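You operate a simulated robot arm through the tools that you are given. There is no shell and no other tool. Be economical: measure what you need, move in short steps, check, and stop when the job is done.

Carry out the task below with a simulated two-armed robot. There is one attempt and no reset: what you move stays moved.

TASK
Pick up the grey can with one hand, pass it to the other hand and put it on the top of the forming table. Set down upright: grey can.

It is judged by the outcome, as a careful person would: the job done as asked, and still so three seconds after it is handed in. It fails if anything else is knocked over, pushed out of place, dropped, spilled or broken.

THE ROBOT
Two 7-joint arms with two-finger parallel grippers on one trunk, on a base that drives. Base frame: it is fixed to the floor where the robot stands at the start and does not move with it; the origin is under the middle of the robot, x ahead of it, y to its left, z up. Units: mm, rad, N and s.
The left shoulder is at the start at [50, 177, 1179], the right one opposite. With the tool pointing down near the work surface each hand reaches from about 200 to 700 mm from the robot's upright axis, wherever it stands, measured 20 degrees to its own side. Places, roughly: top of the forming table [-300, 800, 800]. Payload 3.43 kg a hand.
Tool frame (each hand has its own): the origin (TCP) lies between the finger pads and is the grasp point; the fingertips stand 34 mm ahead of it; z points along the fingers, y is the line along which they close. The gripper opens to 128 mm. The fingers are 24 mm wide and 12 mm thick; the gripper's body (48 by 130 mm) begins 96 mm behind the TCP.
Orientation is told as [roll, pitch, yaw] about the base's x, y, z axes, in that order, counted from this pose: with the fingers straight down and closing along the base's y, the tool's x points along the base's -x, its y along +y and its z along -z.

THE INTERFACE
- The arms move only by the tool send_rows. It takes "left_commands", "right_commands" or both (then of equal length, played together; a hand with none holds still); each is a list that holds one entry, the list of rows, each a list of 7 numbers: the shift along the base's x, y, z in units of 100 mm (1.0 is 100 mm), then the turn, a rotation vector about the base's x, y, z in units of 180 degrees (1.0 is 180 degrees), then the opening in per cent of the stroke, from 0 (shut) to 100 (fully open). In form: [[[tx, ty, tz, wx, wy, wz, grip], ...]]. A call has 1 to 10 rows; each row is the pose to reach, as a shift and turn from the pose commanded when the call began. A call with a number of a shift or a turn outside -1 to 1 is refused whole. A row lasts 0.2 s, in which the tool goes at most 50 mm and 0.15 rad; a call with a longer step from one row to the next is refused whole, and so is a gripper value outside its range. A pose out of reach is approached as far as the arm can. The call stops where the force on the tool passes 40 N (or 10 N more than at its start, if that is more) or the arm is blocked; 0.2 s more then pass. The fingers move at their own pace (about 108 mm/s each) and stop on an object; they squeeze with about 22 N. The grip force told is the motor's: it shows also when the fingers shut on nothing. Time passes only in rows, and 0.2 s behind the last, so rows that repeat a pose let the fingers close. The reply holds the time, the measured pose of the TCP, the force on the tool along the base axes, the opening and the grip force, in the units named above and with some noise, with the torque about the TCP (base axes, N m) and any sound that the robot's microphone picked up, and new pictures: "views" is both (left out), scene, wrist or none (wrist: the cameras of the hands that moved).
- Cameras (640 x 400 px; columns grow to the right, rows downward): "scene" is now at [118.3, 72, 1333.2]; the picture's right is [0.84, -0.54, 0.00], its down [-0.37, -0.58, -0.72] and it looks along [0.39, 0.61, -0.69] (base axes); focal length 214 px, centre (320, 200). "left" rides on the left gripper at [76, 11, -160] in its tool frame; the picture's right is [-0.15, 0.99, 0.00], its down [-0.88, -0.13, -0.46] and it looks along [-0.45, -0.07, 0.89] (tool axes); focal length 234 px, centre (320, 200). "right" rides on the right gripper at [76, -11, -160] in its tool frame; the picture's right is [0.15, 0.99, 0.00], its down [-0.88, 0.13, -0.46] and it looks along [-0.45, 0.07, 0.89] (tool axes); focal length 234 px, centre (320, 200). There is no depth. A picture from a camera that has moved, and an enlarged one, comes with that camera's place and axes in the base frame and with its lens. The place of the scene camera against the robot may be out by one fixed shift of up to 12 mm in any direction.
- raise_lower(by): slides the trunk up (or, below 0, down) by that many mm; the arms and the scene camera ride with it, the base frame stays. It gives what a move gives, with no picture.
- base_move(legs): drives the robot by 1 to 6 legs, each [ahead, turn to the left] in mm and rad, along the robot's own axes; the way and the turn of a leg run together, so that a leg with both is an arc; at most 1500 mm and 3.142 rad a leg. The arms and the cameras ride along, it lands a little off, and it stops where it bumps. It gives what a move gives, and a new picture of the scene camera.
- turn_head(pan, tilt): turns the head with the scene camera to pan (to the left, within 1.396 rad either way) and tilt (down, from -0.506 to 1.204), counted from straight ahead of the robot. It gives what a move gives, and a new picture of the scene camera.
- inspect(camera, box): a new picture of the part [left, top, right, bottom] of that camera's present view, enlarged. No time passes.
- sign_off(): hands the job in; it is judged then, once.

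Work in short steps. Places have to be worked out from the pictures, the camera data and where the tool is seen: move nearer, look again, correct. Check each grasp and each placing, and mend what went wrong. You have 120 turns and 260 pictures in all, those below and enlarged ones among them. Open the grippers and draw the arms clear of the work before you hand the job in, unless the task says otherwise; then end with one line.

The tools are called after "Call:" as name(argument=value, ...) on one line, values as JSON. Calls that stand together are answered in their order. send_rows: Moves the arms, as the interface text tells. Its arguments: {"type":"object","properties":{"left_commands":{"type":"array","items":{"type":"array","items":{"type":"array","items":{"type":"number"}}}},"right_commands":{"type":"array","items":{"type":"array","items":{"type":"array","items":{"type":"number"}}}},"views":{"type":"string","enum":["both","scene","wrist","none"]}},"required":[]} The other tools are called the same way: raise_lower (by) slides the trunk up or down; base_move (legs) drives the base; turn_head (pan, tilt) turns the head that bears the scene camera; inspect (camera, box) takes an enlarged picture of a part of a camera's view; sign_off () hands the job in.

At the start:

```text
time: 0.0
left_position: [363.6, 434.1, 1100.5]
left_orientation: [0.001, -0.001, 0.001]
left_ft_force: [-0.1, -0.4, -0.7]
left_torque: [0.02, 0.03, 0.04]
left_gripper_width: 128.0
left_gripper_force: 0.0
right_position: [368.6, 52.4, 1076.1]
right_orientation: [0.002, 0.001, 0.001]
right_ft_force: [-0.7, 0.8, 0.5]
right_torque: [0.0, -0.01, 0.01]
right_gripper_width: 127.8
right_gripper_force: 0.1
trunk travel left (down, up): [-350.0, 51.0]
robot x, y, heading: [0.4, -3.1, -0.002]
head pan, tilt: [1.004, 0.763]
```

scene: 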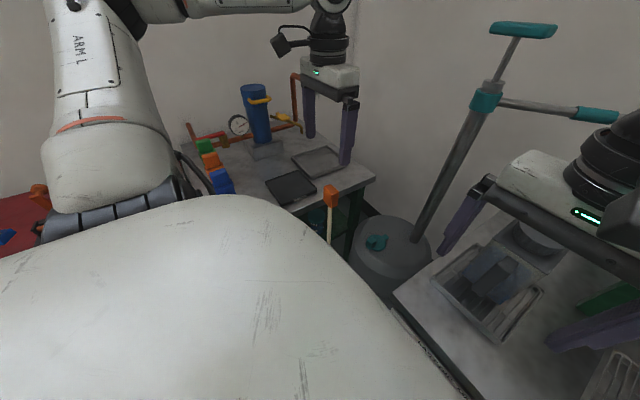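
right: 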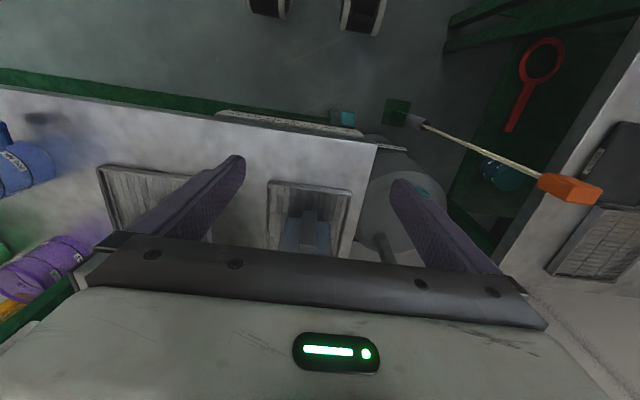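
left: 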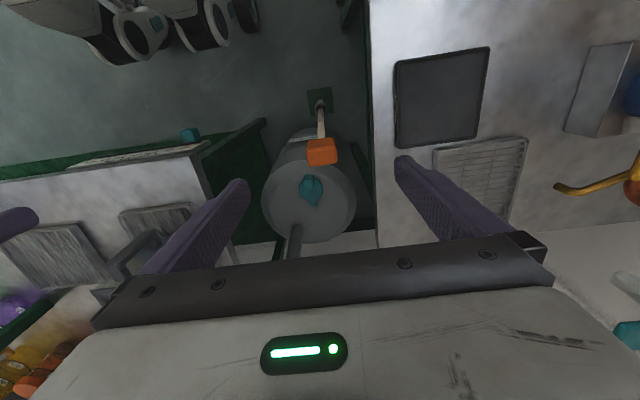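

The first pictures show a table ahead and one to the left. I look around to find the grey can.

Call:
turn_head(pan=0.0, tilt=0.7)

Call:
turn_head(pan=-0.9, tilt=0.7)

Call:
turn_head(pan=1.39, tilt=0.5)

```text
time: 1.3
left_position: [363.5, 434.3, 1098.7]
left_orientation: [0.001, 0.0, 0.001]
left_ft_force: [-0.8, -0.3, -0.6]
left_torque: [-0.01, 0.05, -0.03]
left_gripper_width: 127.8
left_gripper_force: 0.1
right_position: [369.9, 52.3, 1076.5]
right_orientation: [0.002, 0.0, -0.001]
right_ft_force: [-0.1, 0.2, 0.6]
right_torque: [0.0, 0.0, -0.01]
right_gripper_width: 127.7
right_gripper_force: 0.1
trunk travel left (down, up): [-350.0, 51.0]
robot x, y, heading: [0.1, 3.4, -0.002]
head pan, tilt: [0.0, 0.7]
camera scene: at [159.0, 2.6, 1338.5], right [0.0, -1.0, 0.0], down [-0.64, 0.0, -0.76], along [0.76, 0.0, -0.64], focal length 214 px, centre (320, 200)
```

scene: 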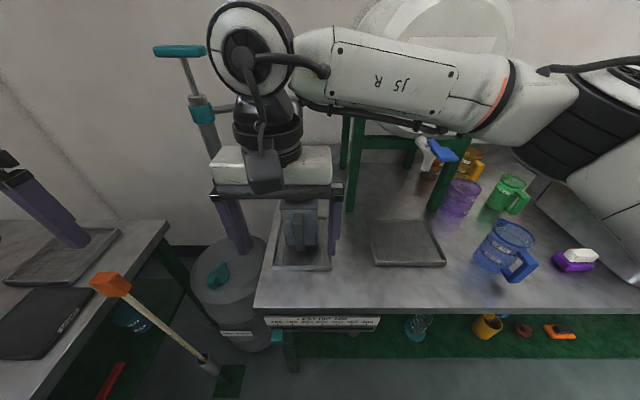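

```text
time: 2.5
left_position: [364.3, 435.5, 1100.5]
left_orientation: [0.0, -0.001, 0.0]
left_ft_force: [0.2, -0.1, 0.3]
left_torque: [0.0, 0.01, 0.03]
left_gripper_width: 128.1
left_gripper_force: 0.1
right_position: [369.0, 53.3, 1075.8]
right_orientation: [-0.001, 0.0, 0.0]
right_ft_force: [0.5, 0.1, 0.2]
right_torque: [-0.04, -0.04, 0.0]
right_gripper_width: 128.0
right_gripper_force: 0.0
trunk travel left (down, up): [-350.0, 51.0]
robot x, y, heading: [1.8, -0.3, 0.004]
head pan, tilt: [-0.901, 0.7]
camera scene: at [126.9, -64.0, 1338.5], right [-0.78, -0.62, 0.0], down [-0.4, 0.5, -0.76], along [0.48, -0.6, -0.64], focal length 214 px, centre (320, 200)
```

scene: 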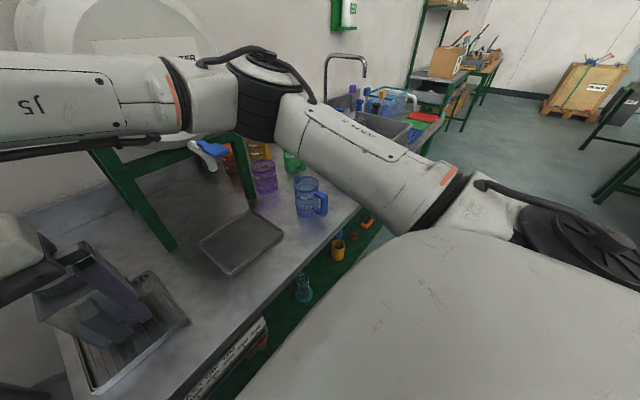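

```text
time: 4.6
left_position: [363.0, 434.7, 1101.0]
left_orientation: [-0.001, 0.002, 0.002]
left_ft_force: [-0.9, 0.2, 0.2]
left_torque: [-0.03, -0.01, 0.0]
left_gripper_width: 128.0
left_gripper_force: 0.0
right_position: [368.7, 52.1, 1075.8]
right_orientation: [0.001, -0.001, -0.001]
right_ft_force: [-0.6, 0.2, 0.3]
right_torque: [0.01, 0.0, 0.02]
right_gripper_width: 128.1
right_gripper_force: 0.0
trunk travel left (down, up): [-350.0, 51.0]
robot x, y, heading: [-3.4, 0.9, -0.001]
head pan, tilt: [1.389, 0.499]
camera scene: at [90.6, 92.0, 1356.2], right [0.98, -0.18, 0.0], down [-0.09, -0.47, -0.88], along [0.16, 0.86, -0.48], focal length 214 px, centre (320, 200)
```

scene: 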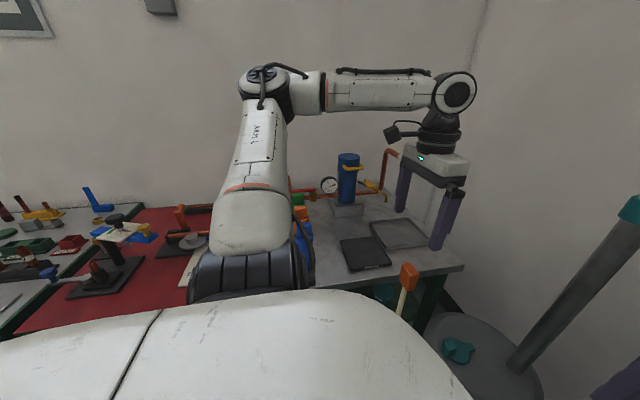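

A grey object sits in the tray ahead, under the right hand. I enlarge it and the left side.

Call:
turn_head(pan=0.0, tilt=0.9)

Call:
inspect(camera="scene", box=[200, 60, 440, 210])

Call:
inspect(camera="right", box=[230, 150, 390, 270])

```text
time: 6.1
left_position: [364.2, 434.6, 1100.2]
left_orientation: [-0.001, 0.0, 0.001]
left_ft_force: [0.1, -1.0, 0.9]
left_torque: [0.01, 0.0, 0.03]
left_gripper_width: 128.0
left_gripper_force: 0.0
right_position: [368.9, 52.9, 1076.8]
right_orientation: [-0.001, 0.001, 0.001]
right_ft_force: [-0.4, -0.3, 0.3]
right_torque: [0.02, 0.01, 0.0]
right_gripper_width: 127.9
right_gripper_force: 0.1
trunk travel left (down, up): [-350.0, 51.0]
robot x, y, heading: [-1.1, 1.4, 0.002]
head pan, tilt: [0.0, 0.901]
camera scene: at [149.6, 2.6, 1322.4], right [0.0, -1.0, 0.0], down [-0.78, 0.0, -0.62], along [0.62, 0.0, -0.78], focal length 214 px, centre (320, 200)
```

scene: 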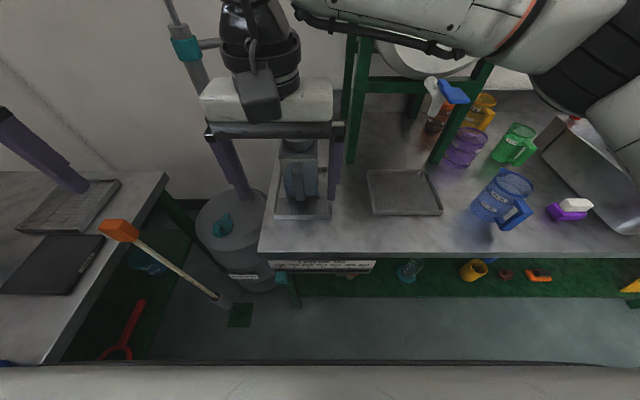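

```text
2.67 times, centred on (320, 135) of scene
camera zoom: at [149.6, 2.6, 1322.4], right [0.0, -1.0, 0.0], down [-0.78, 0.0, -0.62], along [0.62, 0.0, -0.78], focal length 572 px, centre (320, 373)
```

zoom: 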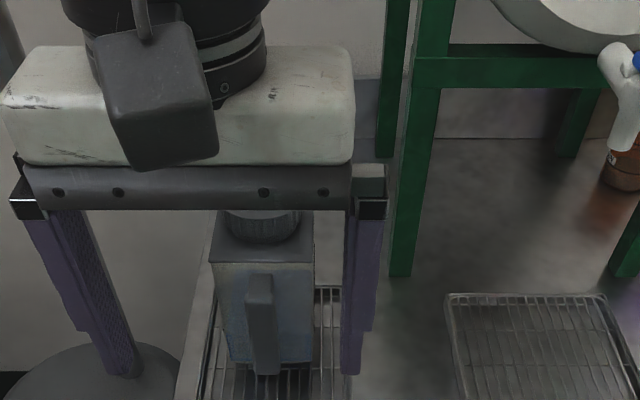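

```text
3.33 times, centred on (310, 210) of right
camera zoom: at [292.6, 40.4, 1236.7], right [-0.15, 0.99, 0.0], down [0.88, 0.13, 0.46], along [0.45, 0.07, -0.89], focal length 781 px, centre (353, 167)
```

zoom: 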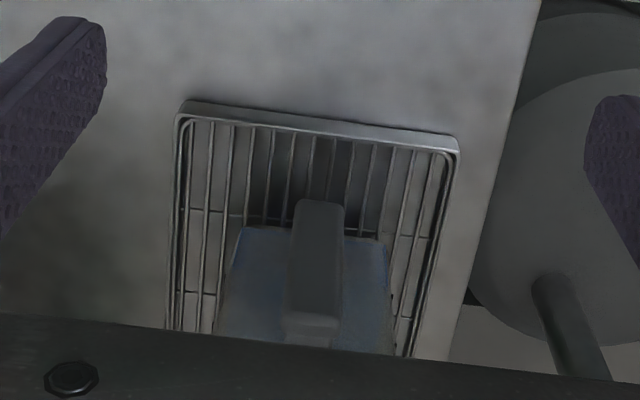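

The can is a square, capped can with its handle toward the robot, standing in the tray at about x 520–600, y 50, with the table near z 870. I plan to grip it with the right hand, inclined from the front around the body. The left hand will then take it from above. I first tilt the right hand in place.

Call:
send_rows(right_commands=[[[0, 0, 0, 0, -0.042, 0, 100], [0, 0, 0, 0, -0.084, 0, 100], [0, 0, 0, 0, -0.126, 0, 100], [0, 0, 0, 0, -0.168, 0, 100], [0, 0, 0, 0, -0.21, 0, 100], [0, 0, 0, 0, -0.252, 0, 100], [0, 0, 0, 0, -0.294, 0, 100], [0, 0, 0, 0, -0.333, 0, 100]]], views="both")

```text
time: 7.9
left_position: [362.1, 434.6, 1100.7]
left_orientation: [-0.001, 0.0, 0.003]
left_ft_force: [-0.3, -0.3, 0.0]
left_torque: [0.01, 0.02, 0.02]
left_gripper_width: 128.0
left_gripper_force: 0.1
right_position: [381.6, 48.6, 1082.9]
right_orientation: [0.054, -1.053, -0.09]
right_ft_force: [-0.5, 0.2, -0.2]
right_torque: [0.04, 0.02, -0.04]
right_gripper_width: 128.3
right_gripper_force: 0.1
trunk travel left (down, up): [-350.0, 51.0]
robot x, y, heading: [0.1, 0.2, 0.003]
head pan, tilt: [0.0, 0.901]
camera scene: at [149.7, 2.6, 1322.3], right [0.0, -1.0, 0.0], down [-0.78, 0.0, -0.62], along [0.62, 0.0, -0.78], focal length 214 px, centre (320, 200)
camera right: at [204.5, 44.1, 1097.4], right [-0.03, 0.99, -0.1], down [0.05, 0.1, 0.99], along [1.0, 0.02, -0.05], focal length 234 px, centre (320, 200)
```

scene: 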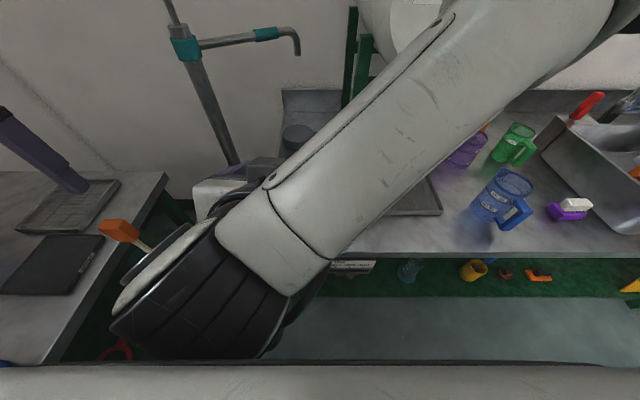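
right: 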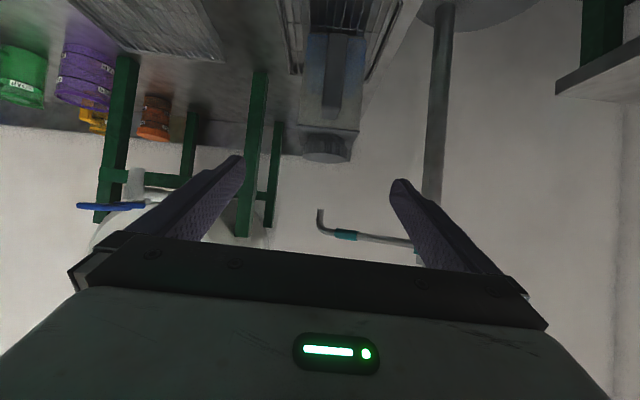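

I get a useful front view of the can. I enlarge it to measure.

Call:
inspect(camera="right", box=[240, 0, 440, 170])

```text
2.35 times, centred on (340, 85) of right
camera zoom: at [204.5, 44.1, 1097.4], right [-0.03, 0.99, -0.1], down [0.05, 0.1, 0.99], along [1.0, 0.02, -0.05], focal length 551 px, centre (273, 471)
```

zoom: 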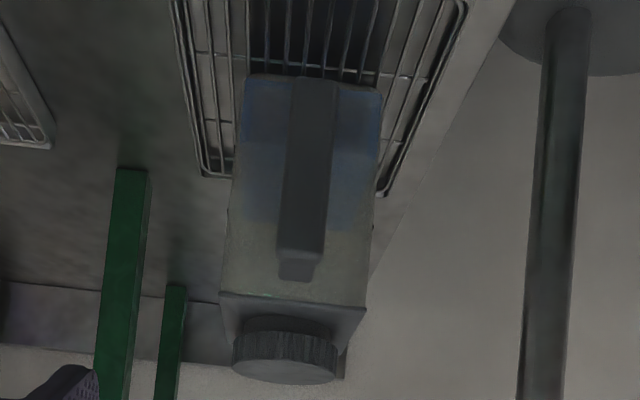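

From the several views the can body's centre is about x 550, y 52, with z 878–1005 and a width of about 75 mm. I move the right hand to a pre-grasp on its inclined line and check how well the pose holds.

Call:
send_rows(right_commands=[[[0.1, 0, -0.2, 0, 0, 0, 100], [0.2, 0, -0.4, 0, 0, 0, 100], [0.34, 0, -0.66, 0, 0, 0, 100], [0.34, 0, -0.66, 0, 0, 0, 100], [0.34, 0, -0.66, 0, 0, 0, 100]]], views="both")

```text
time: 9.1
left_position: [363.2, 435.0, 1101.3]
left_orientation: [-0.001, -0.002, 0.002]
left_ft_force: [-0.4, -0.2, 0.1]
left_torque: [-0.02, 0.02, 0.02]
left_gripper_width: 127.9
left_gripper_force: 0.1
right_position: [402.3, 53.6, 1011.9]
right_orientation: [-0.001, -1.046, 0.001]
right_ft_force: [-0.1, -0.2, -0.5]
right_torque: [-0.02, 0.01, 0.01]
right_gripper_width: 128.2
right_gripper_force: 0.2
trunk travel left (down, up): [-350.0, 51.0]
robot x, y, heading: [1.6, 0.9, 0.002]
head pan, tilt: [0.0, 0.901]
camera scene: at [149.7, 2.5, 1322.3], right [0.0, -1.0, 0.0], down [-0.78, 0.0, -0.62], along [0.62, 0.0, -0.78], focal length 214 px, centre (320, 200)
camera right: at [225.8, 40.8, 1025.8], right [-0.07, 0.99, -0.13], down [0.05, 0.13, 0.99], along [1.0, 0.07, -0.06], focal length 234 px, centre (320, 200)
```

scene: 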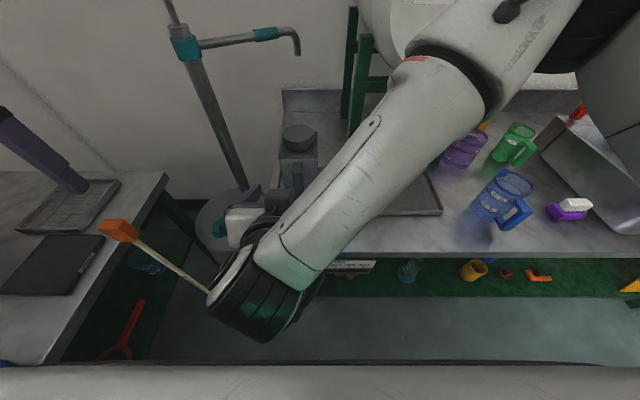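
right: 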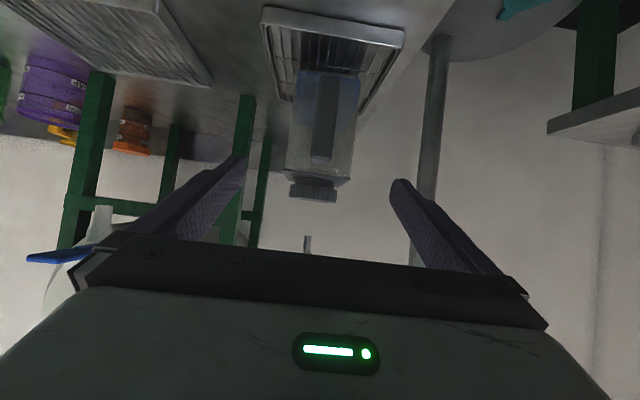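

The pose is exact now. I enlarge the can in both cameras for a clean measurement.

Call:
inspect(camera="right", box=[240, 0, 440, 210])

Call:
inspect(camera="scene", box=[220, 90, 380, 240])

```text
1.90 times, centred on (340, 105) of right
camera zoom: at [225.8, 40.8, 1025.8], right [-0.07, 0.99, -0.13], down [0.05, 0.13, 0.99], along [1.0, 0.07, -0.06], focal length 446 px, centre (282, 381)
```

zoom: 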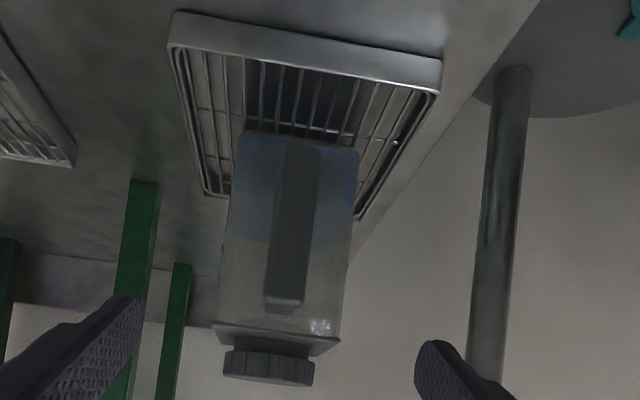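

```text
2.67 times, centred on (300, 165) of scene
camera zoom: at [149.7, 2.5, 1322.3], right [0.0, -1.0, 0.0], down [-0.78, 0.0, -0.62], along [0.62, 0.0, -0.78], focal length 572 px, centre (373, 293)
```

zoom: 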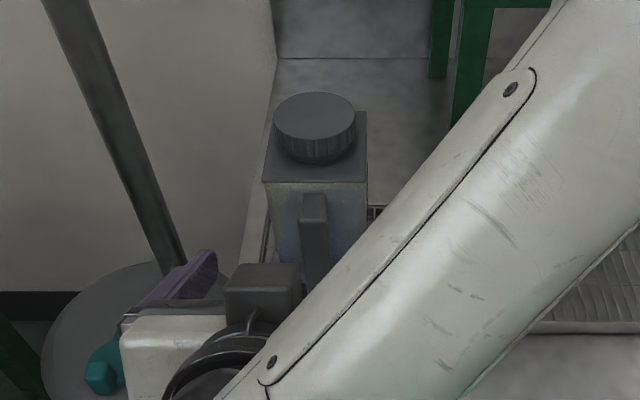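

Re-triangulating with the good pose puts the table at z≈800 and the can body at about 100 mm wide, front face x≈575, y≈56, top z≈962, cap top about 1002. The handle protrudes about 45 mm, so I switch plans. The right hand will grip from above and turn the can in the air, and the left hand will take it from the handle-free back side. I bring the right hand back to vertical, raising it.

Call:
send_rows(right_commands=[[[0, 0, 0.1, 0, 0.042, 0, 100], [0.1, 0, 0.2, 0, 0.084, 0, 100], [0.2, 0, 0.3, 0, 0.126, 0, 100], [0.3, 0, 0.4, 0, 0.168, 0, 100], [0.4, 0, 0.5, 0, 0.21, 0, 100], [0.5, 0, 0.6, 0, 0.252, 0, 100], [0.6, 0, 0.7, 0, 0.294, 0, 100], [0.7, 0, 0.8, 0, 0.333, 0, 100], [0.7, 0, 0.8, 0, 0.333, 0, 100]]], views="both")

```text
time: 11.1
left_position: [364.2, 435.0, 1101.0]
left_orientation: [-0.001, -0.002, 0.001]
left_ft_force: [0.0, -0.7, 0.1]
left_torque: [0.02, -0.04, -0.04]
left_gripper_width: 128.0
left_gripper_force: 0.1
right_position: [472.2, 51.5, 1090.7]
right_orientation: [0.002, 0.001, 0.003]
right_ft_force: [0.0, 0.5, 0.5]
right_torque: [0.01, -0.02, -0.02]
right_gripper_width: 128.0
right_gripper_force: 0.2
trunk travel left (down, up): [-350.0, 51.0]
robot x, y, heading: [0.2, 0.2, -0.004]
head pan, tilt: [0.0, 0.901]
camera scene: at [149.4, 2.3, 1322.4], right [0.0, -1.0, 0.0], down [-0.78, 0.0, -0.62], along [0.62, 0.0, -0.78], focal length 214 px, centre (320, 200)
camera right: at [396.2, 40.1, 1251.0], right [-0.15, 0.99, 0.0], down [0.88, 0.13, 0.45], along [0.45, 0.07, -0.89], focal length 234 px, centre (320, 200)
```

scene: 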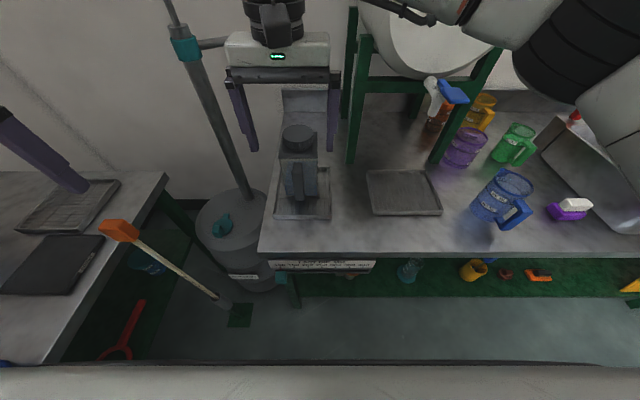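
right: 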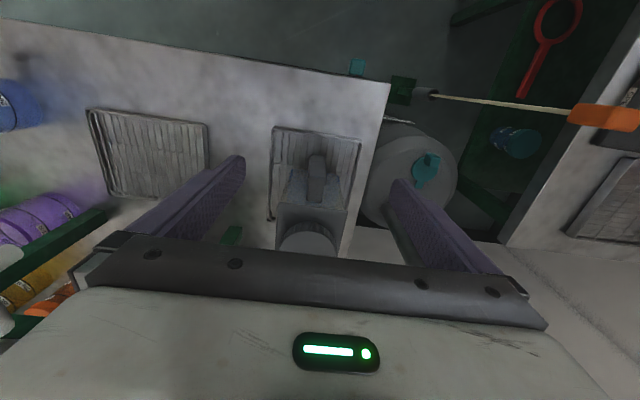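

The can's top is now visible from above; I enlarge both views to fix its centre.

Call:
inspect(camera="right", box=[240, 110, 400, 260])

Call:
inspect(camera="scene", box=[240, 100, 360, 230])

```text
2.67 times, centred on (320, 185) of right
camera zoom: at [396.2, 40.1, 1251.0], right [-0.15, 0.99, 0.0], down [0.88, 0.13, 0.45], along [0.45, 0.07, -0.89], focal length 624 px, centre (320, 240)
```

zoom: 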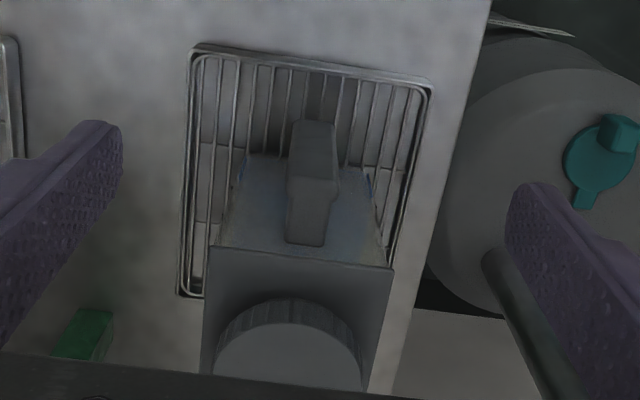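

```text
3.08 times, centred on (300, 165) of scene
camera zoom: at [149.4, 2.3, 1322.4], right [0.0, -1.0, 0.0], down [-0.78, 0.0, -0.62], along [0.62, 0.0, -0.78], focal length 660 px, centre (382, 308)
```

zoom: 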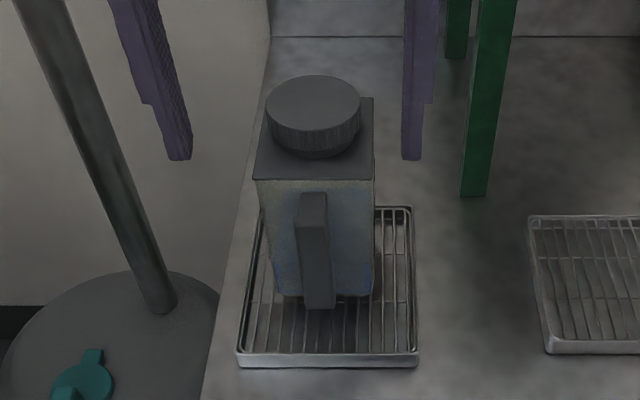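

The estimates agree: the can centre is at x≈605, y≈56, with body top z≈972 and cap top about 1008. I move over it at the present height and check.

Call:
send_rows(right_commands=[[[0.35, 0.04, 0, 0, 0, 0, 100], [0.7, 0.04, 0, 0, 0, 0, 100], [1.0, 0.04, 0, 0, 0, 0, 100], [1.0, 0.04, 0, 0, 0, 0, 100]]], views="none")

Call:
send_rows(right_commands=[[[0.33, 0, 0, 0, 0, 0, 100], [0.33, 0, 0, 0, 0, 0, 100], [0.33, 0, 0, 0, 0, 0, 100]]], views="both")

```text
time: 12.3
left_position: [363.8, 433.1, 1100.1]
left_orientation: [0.001, 0.001, 0.002]
left_ft_force: [-0.4, -0.3, 0.1]
left_torque: [0.02, -0.04, 0.01]
left_gripper_width: 128.1
left_gripper_force: 0.0
right_position: [587.3, 15.5, 1096.8]
right_orientation: [0.025, -0.004, -0.073]
right_ft_force: [0.1, -0.3, 0.2]
right_torque: [0.01, 0.01, 0.0]
right_gripper_width: 127.9
right_gripper_force: 0.1
right hand out of reach, approached as far as the arm can: row 3, 4
trunk travel left (down, up): [-350.0, 51.0]
robot x, y, heading: [-1.2, 0.8, 0.006]
head pan, tilt: [0.0, 0.901]
stopped in row 4 (right hand): the arm was blocked; the commanded pose is now the measured one
```

```text
time: 13.1
left_position: [363.7, 434.5, 1099.9]
left_orientation: [0.0, 0.001, 0.003]
left_ft_force: [-1.1, 0.4, -0.8]
left_torque: [0.0, 0.01, -0.02]
left_gripper_width: 127.7
left_gripper_force: 0.0
right_position: [589.2, 11.6, 1091.8]
right_orientation: [0.024, -0.004, -0.068]
right_ft_force: [-0.9, -0.4, -0.3]
right_torque: [0.01, -0.03, -0.01]
right_gripper_width: 127.9
right_gripper_force: 0.1
right hand out of reach, approached as far as the arm can: row 1, 2, 3
trunk travel left (down, up): [-350.0, 51.0]
robot x, y, heading: [-2.0, -1.6, -0.003]
head pan, tilt: [0.0, 0.901]
camera scene: at [149.6, 2.4, 1322.3], right [0.0, -1.0, 0.0], down [-0.78, 0.0, -0.62], along [0.62, 0.0, -0.78], focal length 214 px, centre (320, 200)
camera right: at [512.3, 1.2, 1251.1], right [-0.08, 1.0, 0.02], down [0.88, 0.06, 0.46], along [0.46, 0.06, -0.89], focal length 234 px, centre (320, 200)
```

scene: 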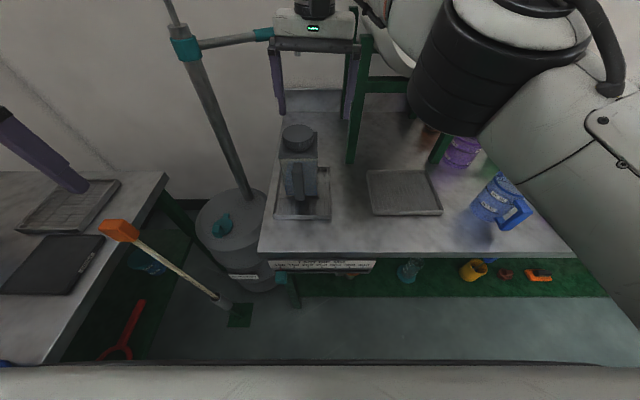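
right: 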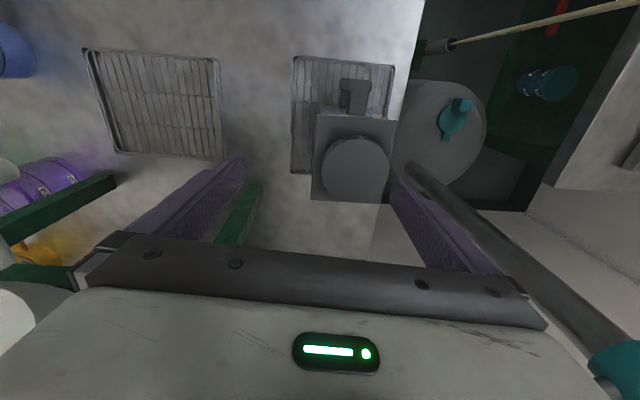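

The right arm can't reach that far at this height, with the hand about 45 mm short in y. I draw the hand back and straighten it, then drive 100 mm closer to the table, whose edge is near x 380.

Call:
send_rows(right_commands=[[[-0.4, 0.15, 0, 0, 0, 0, 100], [-0.8, 0.3, 0, -0.004, 0.001, 0.011, 100], [-1.1, 0.42, 0, -0.0076, 0.001, 0.0216, 100], [-1.1, 0.42, 0, -0.0076, 0.001, 0.0216, 100]]], views="none")

Call:
base_move(legs=[[100, 0]])

```text
refused: -1.1 is not a number from -1 to 1
```

```text
time: 14.3
left_position: [463.0, 433.8, 1100.3]
left_orientation: [0.0, 0.001, 0.001]
left_ft_force: [-0.4, 0.6, -0.4]
left_torque: [0.01, 0.05, -0.01]
left_gripper_width: 127.9
left_gripper_force: 0.1
right_position: [689.9, 11.5, 1090.6]
right_orientation: [0.022, -0.002, -0.065]
right_ft_force: [0.3, 0.2, 0.9]
right_torque: [-0.01, 0.06, 0.02]
right_gripper_width: 128.0
right_gripper_force: 0.1
trunk travel left (down, up): [-350.0, 51.0]
robot x, y, heading: [96.8, -3.4, -0.002]
head pan, tilt: [0.0, 0.901]
camera scene: at [249.9, 2.3, 1322.2], right [0.0, -1.0, 0.0], down [-0.78, 0.0, -0.62], along [0.62, 0.0, -0.78], focal length 214 px, centre (320, 200)
```

scene: 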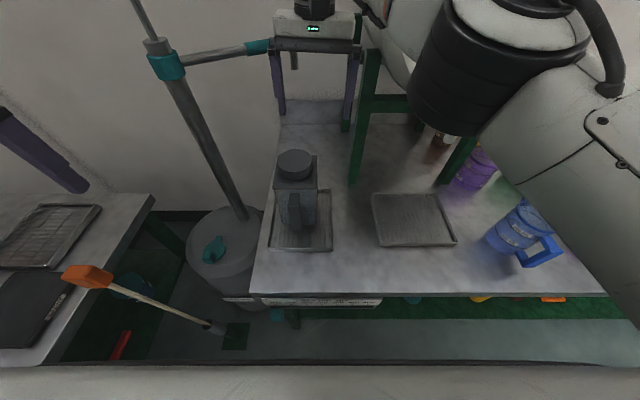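

The drive went through without contact although the retract was refused. I now bring the right hand back to straight over the front of the can.

Call:
send_rows(right_commands=[[[-0.3, 0.1, 0, 0, 0, 0, 100], [-0.6, 0.25, 0, -0.004, 0.001, 0.011, 100], [-0.9, 0.42, 0, -0.0076, 0.001, 0.0216, 100], [-0.9, 0.42, 0, -0.0076, 0.001, 0.0216, 100], [-0.9, 0.42, 0, -0.0076, 0.001, 0.0216, 100]]], views="both")

```text
time: 15.5
left_position: [462.8, 434.7, 1100.1]
left_orientation: [-0.001, -0.002, -0.001]
left_ft_force: [0.3, 0.6, -0.6]
left_torque: [-0.02, 0.03, -0.02]
left_gripper_width: 128.1
left_gripper_force: 0.0
right_position: [598.0, 53.1, 1090.9]
right_orientation: [0.001, -0.001, 0.0]
right_ft_force: [-0.2, 1.1, 0.2]
right_torque: [0.02, 0.04, 0.0]
right_gripper_width: 128.0
right_gripper_force: 0.0
trunk travel left (down, up): [-350.0, 51.0]
robot x, y, heading: [100.5, -2.9, -0.004]
head pan, tilt: [0.0, 0.901]
camera scene: at [248.9, 2.4, 1322.4], right [0.0, -1.0, 0.0], down [-0.78, 0.0, -0.62], along [0.62, 0.0, -0.78], focal length 214 px, centre (320, 200)
camera right: at [522.7, 41.8, 1251.2], right [-0.15, 0.99, 0.0], down [0.88, 0.13, 0.46], along [0.45, 0.07, -0.89], focal length 234 px, centre (320, 200)
```

scene: 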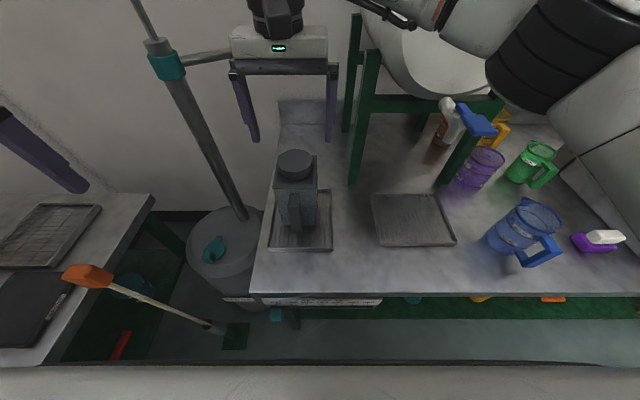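
right: 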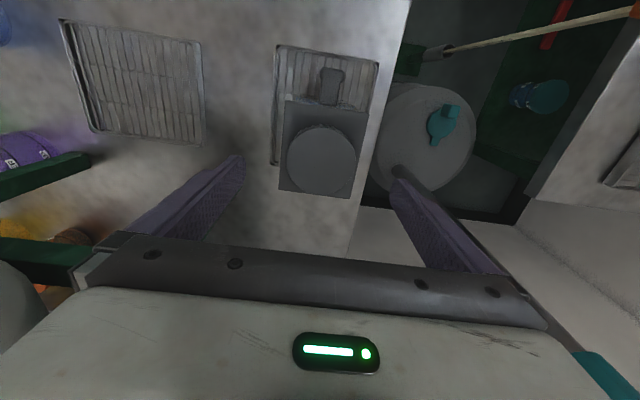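

From above the can centre is about (602, 56). I lower to just above the body's top and look at finger clearance.

Call:
send_rows(right_commands=[[[0.03, 0.02, -0.2, 0, 0, 0, 100], [0.05, 0.03, -0.4, 0, 0, 0, 100], [0.05, 0.03, -0.6, 0, 0, 0, 100], [0.05, 0.03, -0.78, 0, 0, 0, 100], [0.05, 0.03, -0.78, 0, 0, 0, 100]]], views="both")

Call:
inspect(camera="scene", box=[220, 90, 360, 240])

```text
time: 16.7
left_position: [462.8, 434.7, 1100.9]
left_orientation: [-0.001, -0.001, 0.0]
left_ft_force: [0.5, 0.7, -0.4]
left_torque: [-0.02, -0.02, 0.0]
left_gripper_width: 128.0
left_gripper_force: 0.0
right_position: [605.0, 56.5, 1013.1]
right_orientation: [0.001, -0.004, -0.001]
right_ft_force: [0.5, 0.2, -0.1]
right_torque: [0.01, 0.01, -0.05]
right_gripper_width: 128.1
right_gripper_force: 0.1
trunk travel left (down, up): [-350.0, 51.0]
robot x, y, heading: [101.1, -2.6, 0.001]
head pan, tilt: [0.0, 0.901]
camera scene: at [248.9, 2.3, 1322.4], right [0.0, -1.0, 0.0], down [-0.78, 0.0, -0.62], along [0.62, 0.0, -0.78], focal length 214 px, centre (320, 200)
camera right: at [528.0, 44.5, 1172.9], right [-0.15, 0.99, 0.0], down [0.88, 0.13, 0.46], along [0.45, 0.07, -0.89], focal length 234 px, centre (320, 200)
```

scene: 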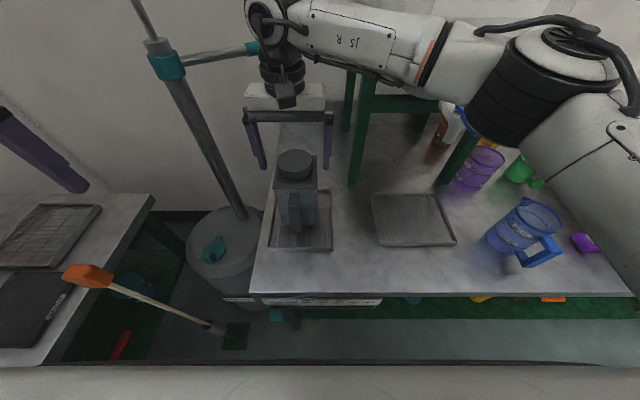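
right: 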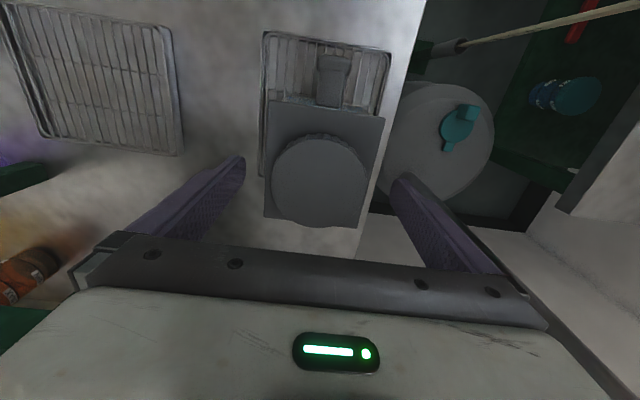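

```text
2.67 times, centred on (290, 165) of scene
camera zoom: at [248.9, 2.3, 1322.4], right [0.0, -1.0, 0.0], down [-0.78, 0.0, -0.62], along [0.62, 0.0, -0.78], focal length 572 px, centre (400, 293)
```

zoom: 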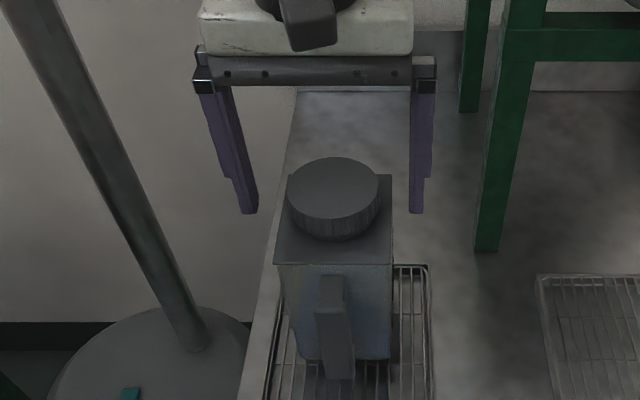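

The fingers straddle the can symmetrically. I lower another 67 mm around the body.

Call:
send_rows(right_commands=[[[0.02, 0, -0.2, 0, 0, 0, 100], [0.02, 0, -0.35, 0, 0, 0, 100], [0.02, 0, -0.5, 0, 0, 0, 100], [0.02, 0, -0.67, 0, 0, 0, 100], [0.02, 0, -0.67, 0, 0, 0, 100]]], views="both")

```text
time: 17.9
left_position: [462.7, 434.4, 1099.7]
left_orientation: [0.0, -0.001, 0.0]
left_ft_force: [0.5, 0.9, -0.6]
left_torque: [-0.01, 0.0, -0.01]
left_gripper_width: 128.1
left_gripper_force: 0.0
right_position: [606.1, 56.7, 946.6]
right_orientation: [0.0, -0.001, 0.002]
right_ft_force: [0.1, -0.3, 0.2]
right_torque: [-0.01, -0.02, -0.02]
right_gripper_width: 128.2
right_gripper_force: 0.1
trunk travel left (down, up): [-350.0, 51.0]
robot x, y, heading: [98.4, 2.7, 0.001]
head pan, tilt: [0.0, 0.901]
camera scene: at [248.9, 2.3, 1322.4], right [0.0, -1.0, 0.0], down [-0.78, 0.0, -0.62], along [0.62, 0.0, -0.78], focal length 214 px, centre (320, 200)
camera right: at [530.1, 44.8, 1105.9], right [-0.15, 0.99, 0.0], down [0.88, 0.13, 0.46], along [0.45, 0.07, -0.89], focal length 234 px, centre (320, 200)
```

scene: 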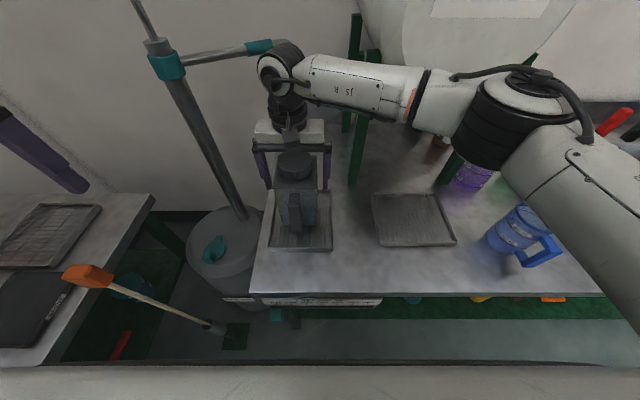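
right: 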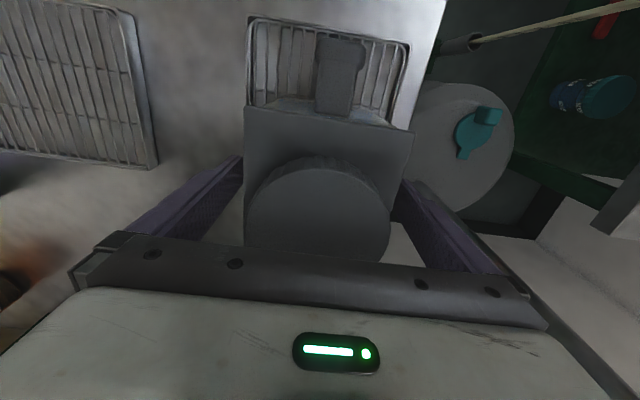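

The fingers stand on both sides of the body. I close the right gripper.

Call:
send_rows(right_commands=[[[0, 0, 0, 0, 0, 0, 0], [0, 0, 0, 0, 0, 0, 0], [0, 0, 0, 0, 0, 0, 0], [0, 0, 0, 0, 0, 0, 0]]], views="wrist")

```text
time: 18.9
left_position: [463.3, 433.9, 1100.2]
left_orientation: [0.001, 0.0, 0.0]
left_ft_force: [-0.8, -0.2, -0.3]
left_torque: [-0.01, 0.01, -0.01]
left_gripper_width: 128.3
left_gripper_force: 0.0
right_position: [606.3, 57.4, 945.1]
right_orientation: [-0.001, -0.002, 0.002]
right_ft_force: [-0.2, -0.3, -0.7]
right_torque: [0.05, -0.21, -0.05]
right_gripper_width: 95.6
right_gripper_force: 22.3
trunk travel left (down, up): [-350.0, 51.0]
robot x, y, heading: [100.0, -1.5, 0.002]
head pan, tilt: [0.0, 0.901]
camera right: at [530.3, 44.8, 1106.0], right [-0.15, 0.99, 0.0], down [0.88, 0.13, 0.46], along [0.45, 0.07, -0.89], focal length 234 px, centre (320, 200)
```

right: 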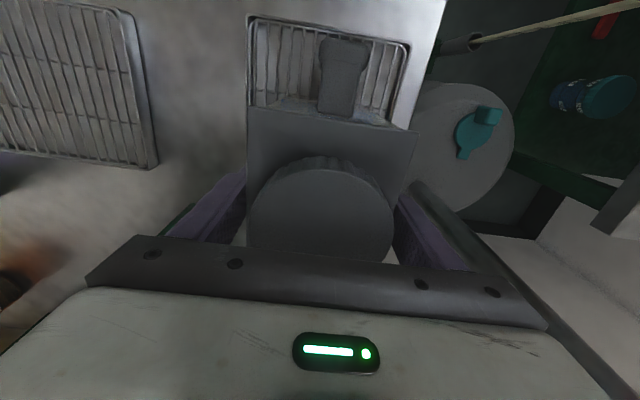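

The can is gripped at 95.6 mm with 22 N. I lift it gently.

Call:
send_rows(right_commands=[[[0, 0, 0.1, 0, 0, 0, 0], [0, 0, 0.25, 0, 0, 0, 0], [0, 0, 0.4, 0, 0, 0, 0], [0, 0, 0.6, 0, 0, 0, 0], [0, 0, 0.8, 0, 0, 0, 0], [0, 0, 0.8, 0, 0, 0, 0]]], views="both")

```text
time: 20.3
left_position: [463.0, 433.4, 1099.8]
left_orientation: [-0.001, 0.001, -0.001]
left_ft_force: [-1.4, -0.2, 0.2]
left_torque: [-0.03, 0.04, 0.02]
left_gripper_width: 127.9
left_gripper_force: 0.0
right_position: [606.7, 56.7, 1026.3]
right_orientation: [0.001, 0.0, 0.001]
right_ft_force: [-0.6, -1.3, -6.6]
right_torque: [-0.05, -0.08, -0.02]
right_gripper_width: 95.9
right_gripper_force: 21.9
trunk travel left (down, up): [-350.0, 51.0]
robot x, y, heading: [99.0, -0.8, -0.0]
head pan, tilt: [0.0, 0.901]
camera scene: at [249.6, 2.4, 1322.2], right [0.0, -1.0, 0.0], down [-0.78, 0.0, -0.62], along [0.62, 0.0, -0.78], focal length 214 px, centre (320, 200)
camera right: at [530.2, 44.8, 1186.5], right [-0.15, 0.99, 0.0], down [0.88, 0.13, 0.46], along [0.45, 0.07, -0.89], focal length 234 px, centre (320, 200)
```

scene: 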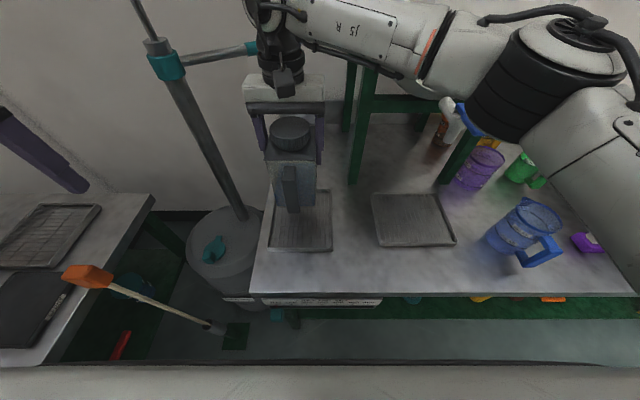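
right: 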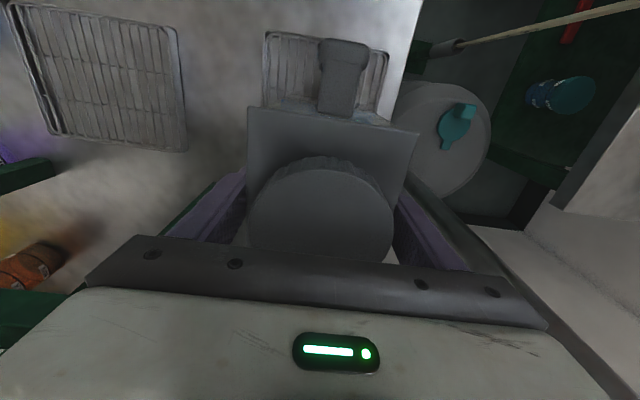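

The lift is good, with a load of about 6.6 N and the can upright. I back the base off 150 mm to get free space for the hand-over.

Call:
base_move(legs=[[-150, 0]])

Call:
send_rows(right_commands=[[[-0.1, 0, 0.2, 0, 0, 0.045, 0], [-0.15, 0, 0.4, 0, 0, 0.09, 0], [-0.2, -0.05, 0.6, 0, 0, 0.135, 0], [-0.2, -0.1, 0.7, 0, 0, 0.18, 0], [-0.2, -0.2, 0.7, 0, 0, 0.225, 0], [-0.2, -0.3, 0.7, 0, 0, 0.27, 0], [-0.2, -0.3, 0.7, 0, 0, 0.315, 0], [-0.2, -0.3, 0.7, 0, 0, 0.315, 0]]], views="both")

```text
time: 21.6
left_position: [312.7, 434.1, 1099.9]
left_orientation: [-0.001, -0.002, 0.003]
left_ft_force: [0.0, 0.8, -0.2]
left_torque: [0.01, -0.01, -0.01]
left_gripper_width: 128.0
left_gripper_force: 0.0
right_position: [456.9, 56.6, 1026.7]
right_orientation: [0.0, -0.003, 0.002]
right_ft_force: [-0.4, -1.4, -6.3]
right_torque: [0.01, -0.04, 0.0]
right_gripper_width: 96.1
right_gripper_force: 21.8
trunk travel left (down, up): [-350.0, 51.0]
robot x, y, heading: [-50.4, 1.3, -0.002]
head pan, tilt: [0.0, 0.901]
camera scene: at [99.2, 2.5, 1322.4], right [0.0, -1.0, 0.0], down [-0.78, 0.0, -0.62], along [0.62, 0.0, -0.78], focal length 214 px, centre (320, 200)
```

scene: 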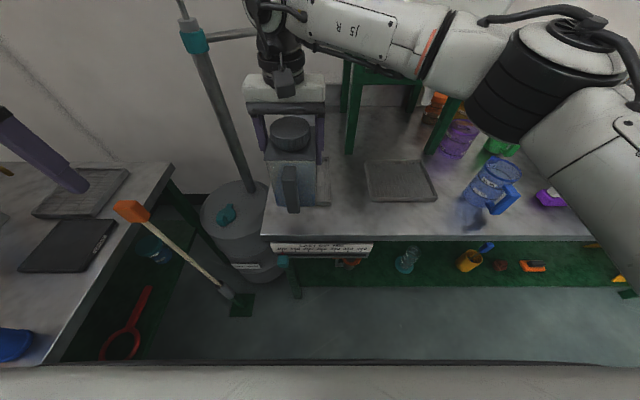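

```text
time: 23.4
left_position: [313.0, 435.1, 1100.3]
left_orientation: [-0.001, -0.001, 0.0]
left_ft_force: [-0.5, -0.1, -0.1]
left_torque: [0.02, 0.01, 0.02]
left_gripper_width: 128.0
left_gripper_force: 0.1
right_position: [437.1, 25.8, 1097.8]
right_orientation: [0.001, 0.0, 0.993]
right_ft_force: [0.5, 0.1, -6.4]
right_torque: [0.06, 0.01, 0.01]
right_gripper_width: 95.8
right_gripper_force: 21.7
trunk travel left (down, up): [-350.0, 51.0]
robot x, y, heading: [-49.8, -0.3, 0.003]
head pan, tilt: [0.0, 0.901]
camera scene: at [100.0, 2.4, 1322.3], right [0.0, -1.0, 0.0], down [-0.78, 0.0, -0.62], along [0.62, 0.0, -0.78], focal length 214 px, centre (320, 200)
camera right: at [404.5, -43.6, 1256.5], right [-0.91, 0.42, 0.0], down [0.37, 0.81, 0.46], along [0.19, 0.41, -0.89], focal length 234 px, centre (320, 200)
```

scene: 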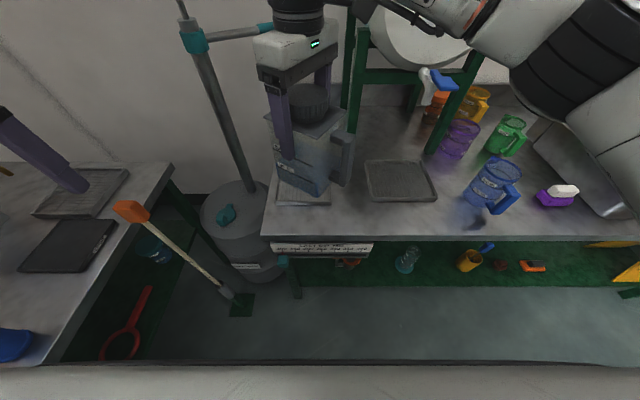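
right: 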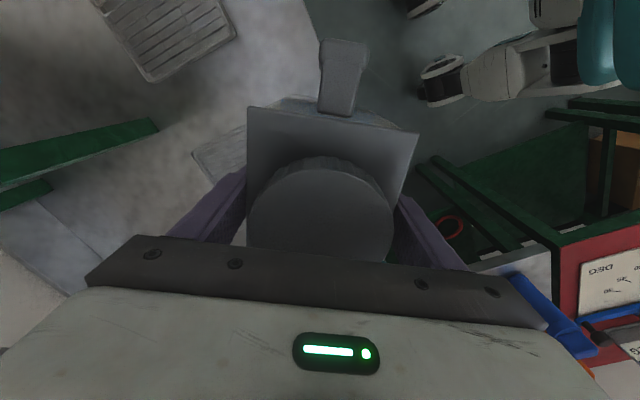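

The can turned well to yaw 0.99. I continue to 90° so the handle faces right and the plain back faces left.

Call:
send_rows(right_commands=[[[0, 0, 0, 0, 0, 0.046, 0], [0, 0, 0, 0, 0, 0.092, 0], [0, 0, 0, 0, 0, 0.138, 0], [0, 0, 0, 0, 0, 0.184, 0], [0, 0, 0, 0, 0, 0.184, 0]]], views="scene")

```text
time: 24.6
left_position: [312.0, 438.0, 1099.6]
left_orientation: [-0.001, -0.001, 0.001]
left_ft_force: [0.2, 0.2, -1.3]
left_torque: [0.0, -0.01, -0.01]
left_gripper_width: 128.3
left_gripper_force: 0.0
right_position: [305.5, -5.1, 1098.0]
right_orientation: [-0.015, -0.001, 1.529]
right_ft_force: [-0.4, 0.4, -6.5]
right_torque: [0.02, 0.02, 0.03]
right_gripper_width: 95.8
right_gripper_force: 22.4
right hand out of reach, approached as far as the arm can: row 1, 2, 3, 4, 5
trunk travel left (down, up): [-350.0, 51.0]
robot x, y, heading: [-46.9, 1.4, 0.002]
head pan, tilt: [0.0, 0.901]
camera scene: at [99.9, 4.3, 1322.3], right [0.0, -1.0, 0.0], down [-0.78, 0.0, -0.62], along [0.62, 0.0, -0.78], focal length 214 px, centre (320, 200)
```

scene: 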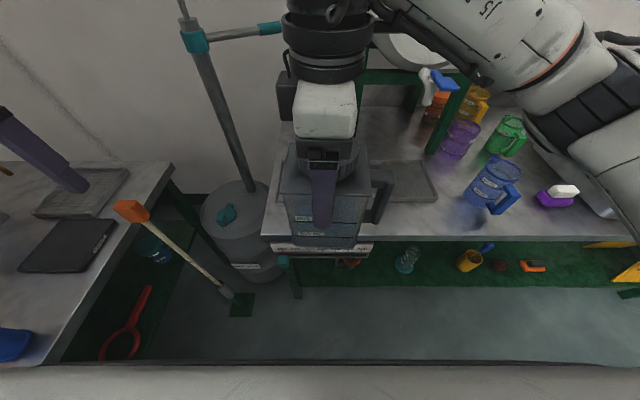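

The arm meets its limit near yaw 1.53 and pulls inward. I ease the yaw back to about 1.35 and move forward a little for a comfortable hand-over pose.

Call:
send_rows(right_commands=[[[0, 0, 0, 0, 0, -0.04, 0], [0, 0, 0, 0, 0, -0.07, 0], [0, 0, 0, 0, 0, -0.07, 0], [0, 0, 0, 0, 0, -0.07, 0]]], views="none")

```text
time: 25.6
left_position: [313.1, 434.3, 1099.4]
left_orientation: [0.0, 0.001, 0.003]
left_ft_force: [-0.8, -0.7, -0.7]
left_torque: [0.01, 0.0, 0.0]
left_gripper_width: 127.9
left_gripper_force: 0.0
right_position: [305.1, -4.7, 1097.7]
right_orientation: [-0.001, -0.001, 1.35]
right_ft_force: [0.2, -0.5, -5.8]
right_torque: [0.04, -0.04, 0.01]
right_gripper_width: 96.0
right_gripper_force: 22.3
trunk travel left (down, up): [-350.0, 51.0]
robot x, y, heading: [-48.6, -0.4, -0.001]
head pan, tilt: [0.0, 0.901]
```

Call:
send_rows(right_commands=[[[0.2, 0, 0, 0, 0, 0, 0], [0.4, 0, 0, 0, 0, 0, 0], [0.6, 0, 0, 0, 0, 0, 0], [0.6, 0, 0, 0, 0, 0, 0]]], views="scene")

```text
time: 26.6
left_position: [313.7, 435.4, 1099.0]
left_orientation: [-0.001, -0.001, 0.003]
left_ft_force: [-0.1, -0.1, 0.4]
left_torque: [-0.01, 0.02, 0.02]
left_gripper_width: 127.9
left_gripper_force: 0.2
right_position: [356.0, -8.1, 1099.3]
right_orientation: [0.003, -0.002, 1.339]
right_ft_force: [0.3, -0.7, -5.9]
right_torque: [0.05, -0.04, -0.01]
right_gripper_width: 95.9
right_gripper_force: 21.7
right hand out of reach, approached as far as the arm can: row 3, 4
trunk travel left (down, up): [-350.0, 51.0]
robot x, y, heading: [-49.5, 1.5, -0.001]
head pan, tilt: [0.0, 0.901]
camera scene: at [100.0, 2.5, 1322.3], right [0.0, -1.0, 0.0], down [-0.78, 0.0, -0.62], along [0.62, 0.0, -0.78], focal length 214 px, centre (320, 200)
```

scene: 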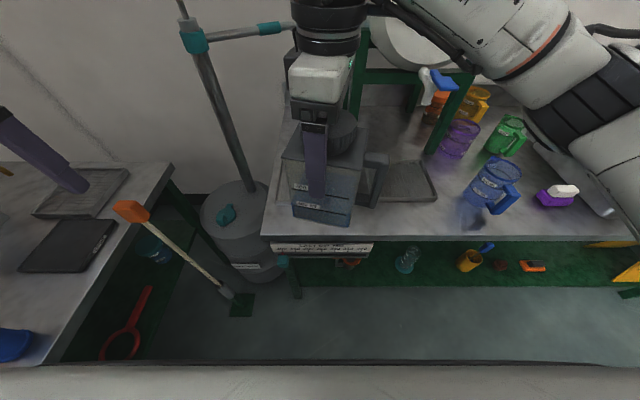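

The can is held at (356, −8), yaw 1.34. I now rotate the left hand toward pointing right and slightly down with its camera on top, moving a little inward. This is the first of two parts.

Call:
send_rows(left_commands=[[[0.07, -0.08, 0, -0.0215, 0.0272, 0.0308, 100], [0.14, -0.16, 0, -0.043, 0.0543, 0.0615, 100], [0.21, -0.24, 0, -0.0645, 0.0815, 0.0923, 100], [0.28, -0.32, 0, -0.086, 0.1087, 0.123, 100], [0.35, -0.4, 0, -0.1075, 0.1358, 0.1538, 100], [0.42, -0.48, 0, -0.129, 0.163, 0.1845, 100], [0.5, -0.56, 0, -0.1505, 0.1902, 0.2153, 100], [0.57, -0.64, 0, -0.172, 0.2173, 0.246, 100]]], views="both")

```text
time: 28.4
left_position: [371.0, 370.1, 1099.7]
left_orientation: [-0.276, 0.814, 0.707]
left_ft_force: [0.0, -0.5, -0.2]
left_torque: [-0.03, -0.01, 0.01]
left_gripper_width: 128.0
left_gripper_force: 0.1
right_position: [354.3, -6.8, 1100.0]
right_orientation: [0.003, -0.002, 1.338]
right_ft_force: [0.4, -0.7, -6.9]
right_torque: [0.0, 0.0, -0.01]
right_gripper_width: 95.9
right_gripper_force: 22.0
trunk travel left (down, up): [-350.0, 51.0]
robot x, y, heading: [-51.4, 1.6, -0.001]
head pan, tilt: [0.0, 0.901]
camera scene: at [100.2, 2.7, 1322.2], right [0.0, -1.0, 0.0], down [-0.78, 0.0, -0.62], along [0.62, 0.0, -0.78], focal length 214 px, centre (320, 200)
camera left: at [378.2, 449.3, 1257.7], right [-0.69, 0.66, -0.29], down [0.72, 0.62, -0.31], along [-0.03, -0.43, -0.9], focal length 234 px, centre (320, 200)
```

scene: 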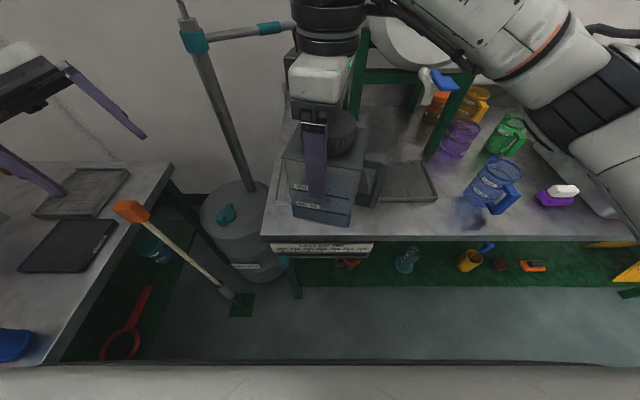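
left: 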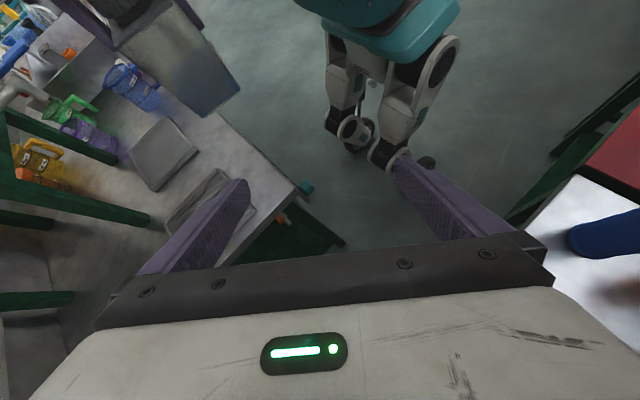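

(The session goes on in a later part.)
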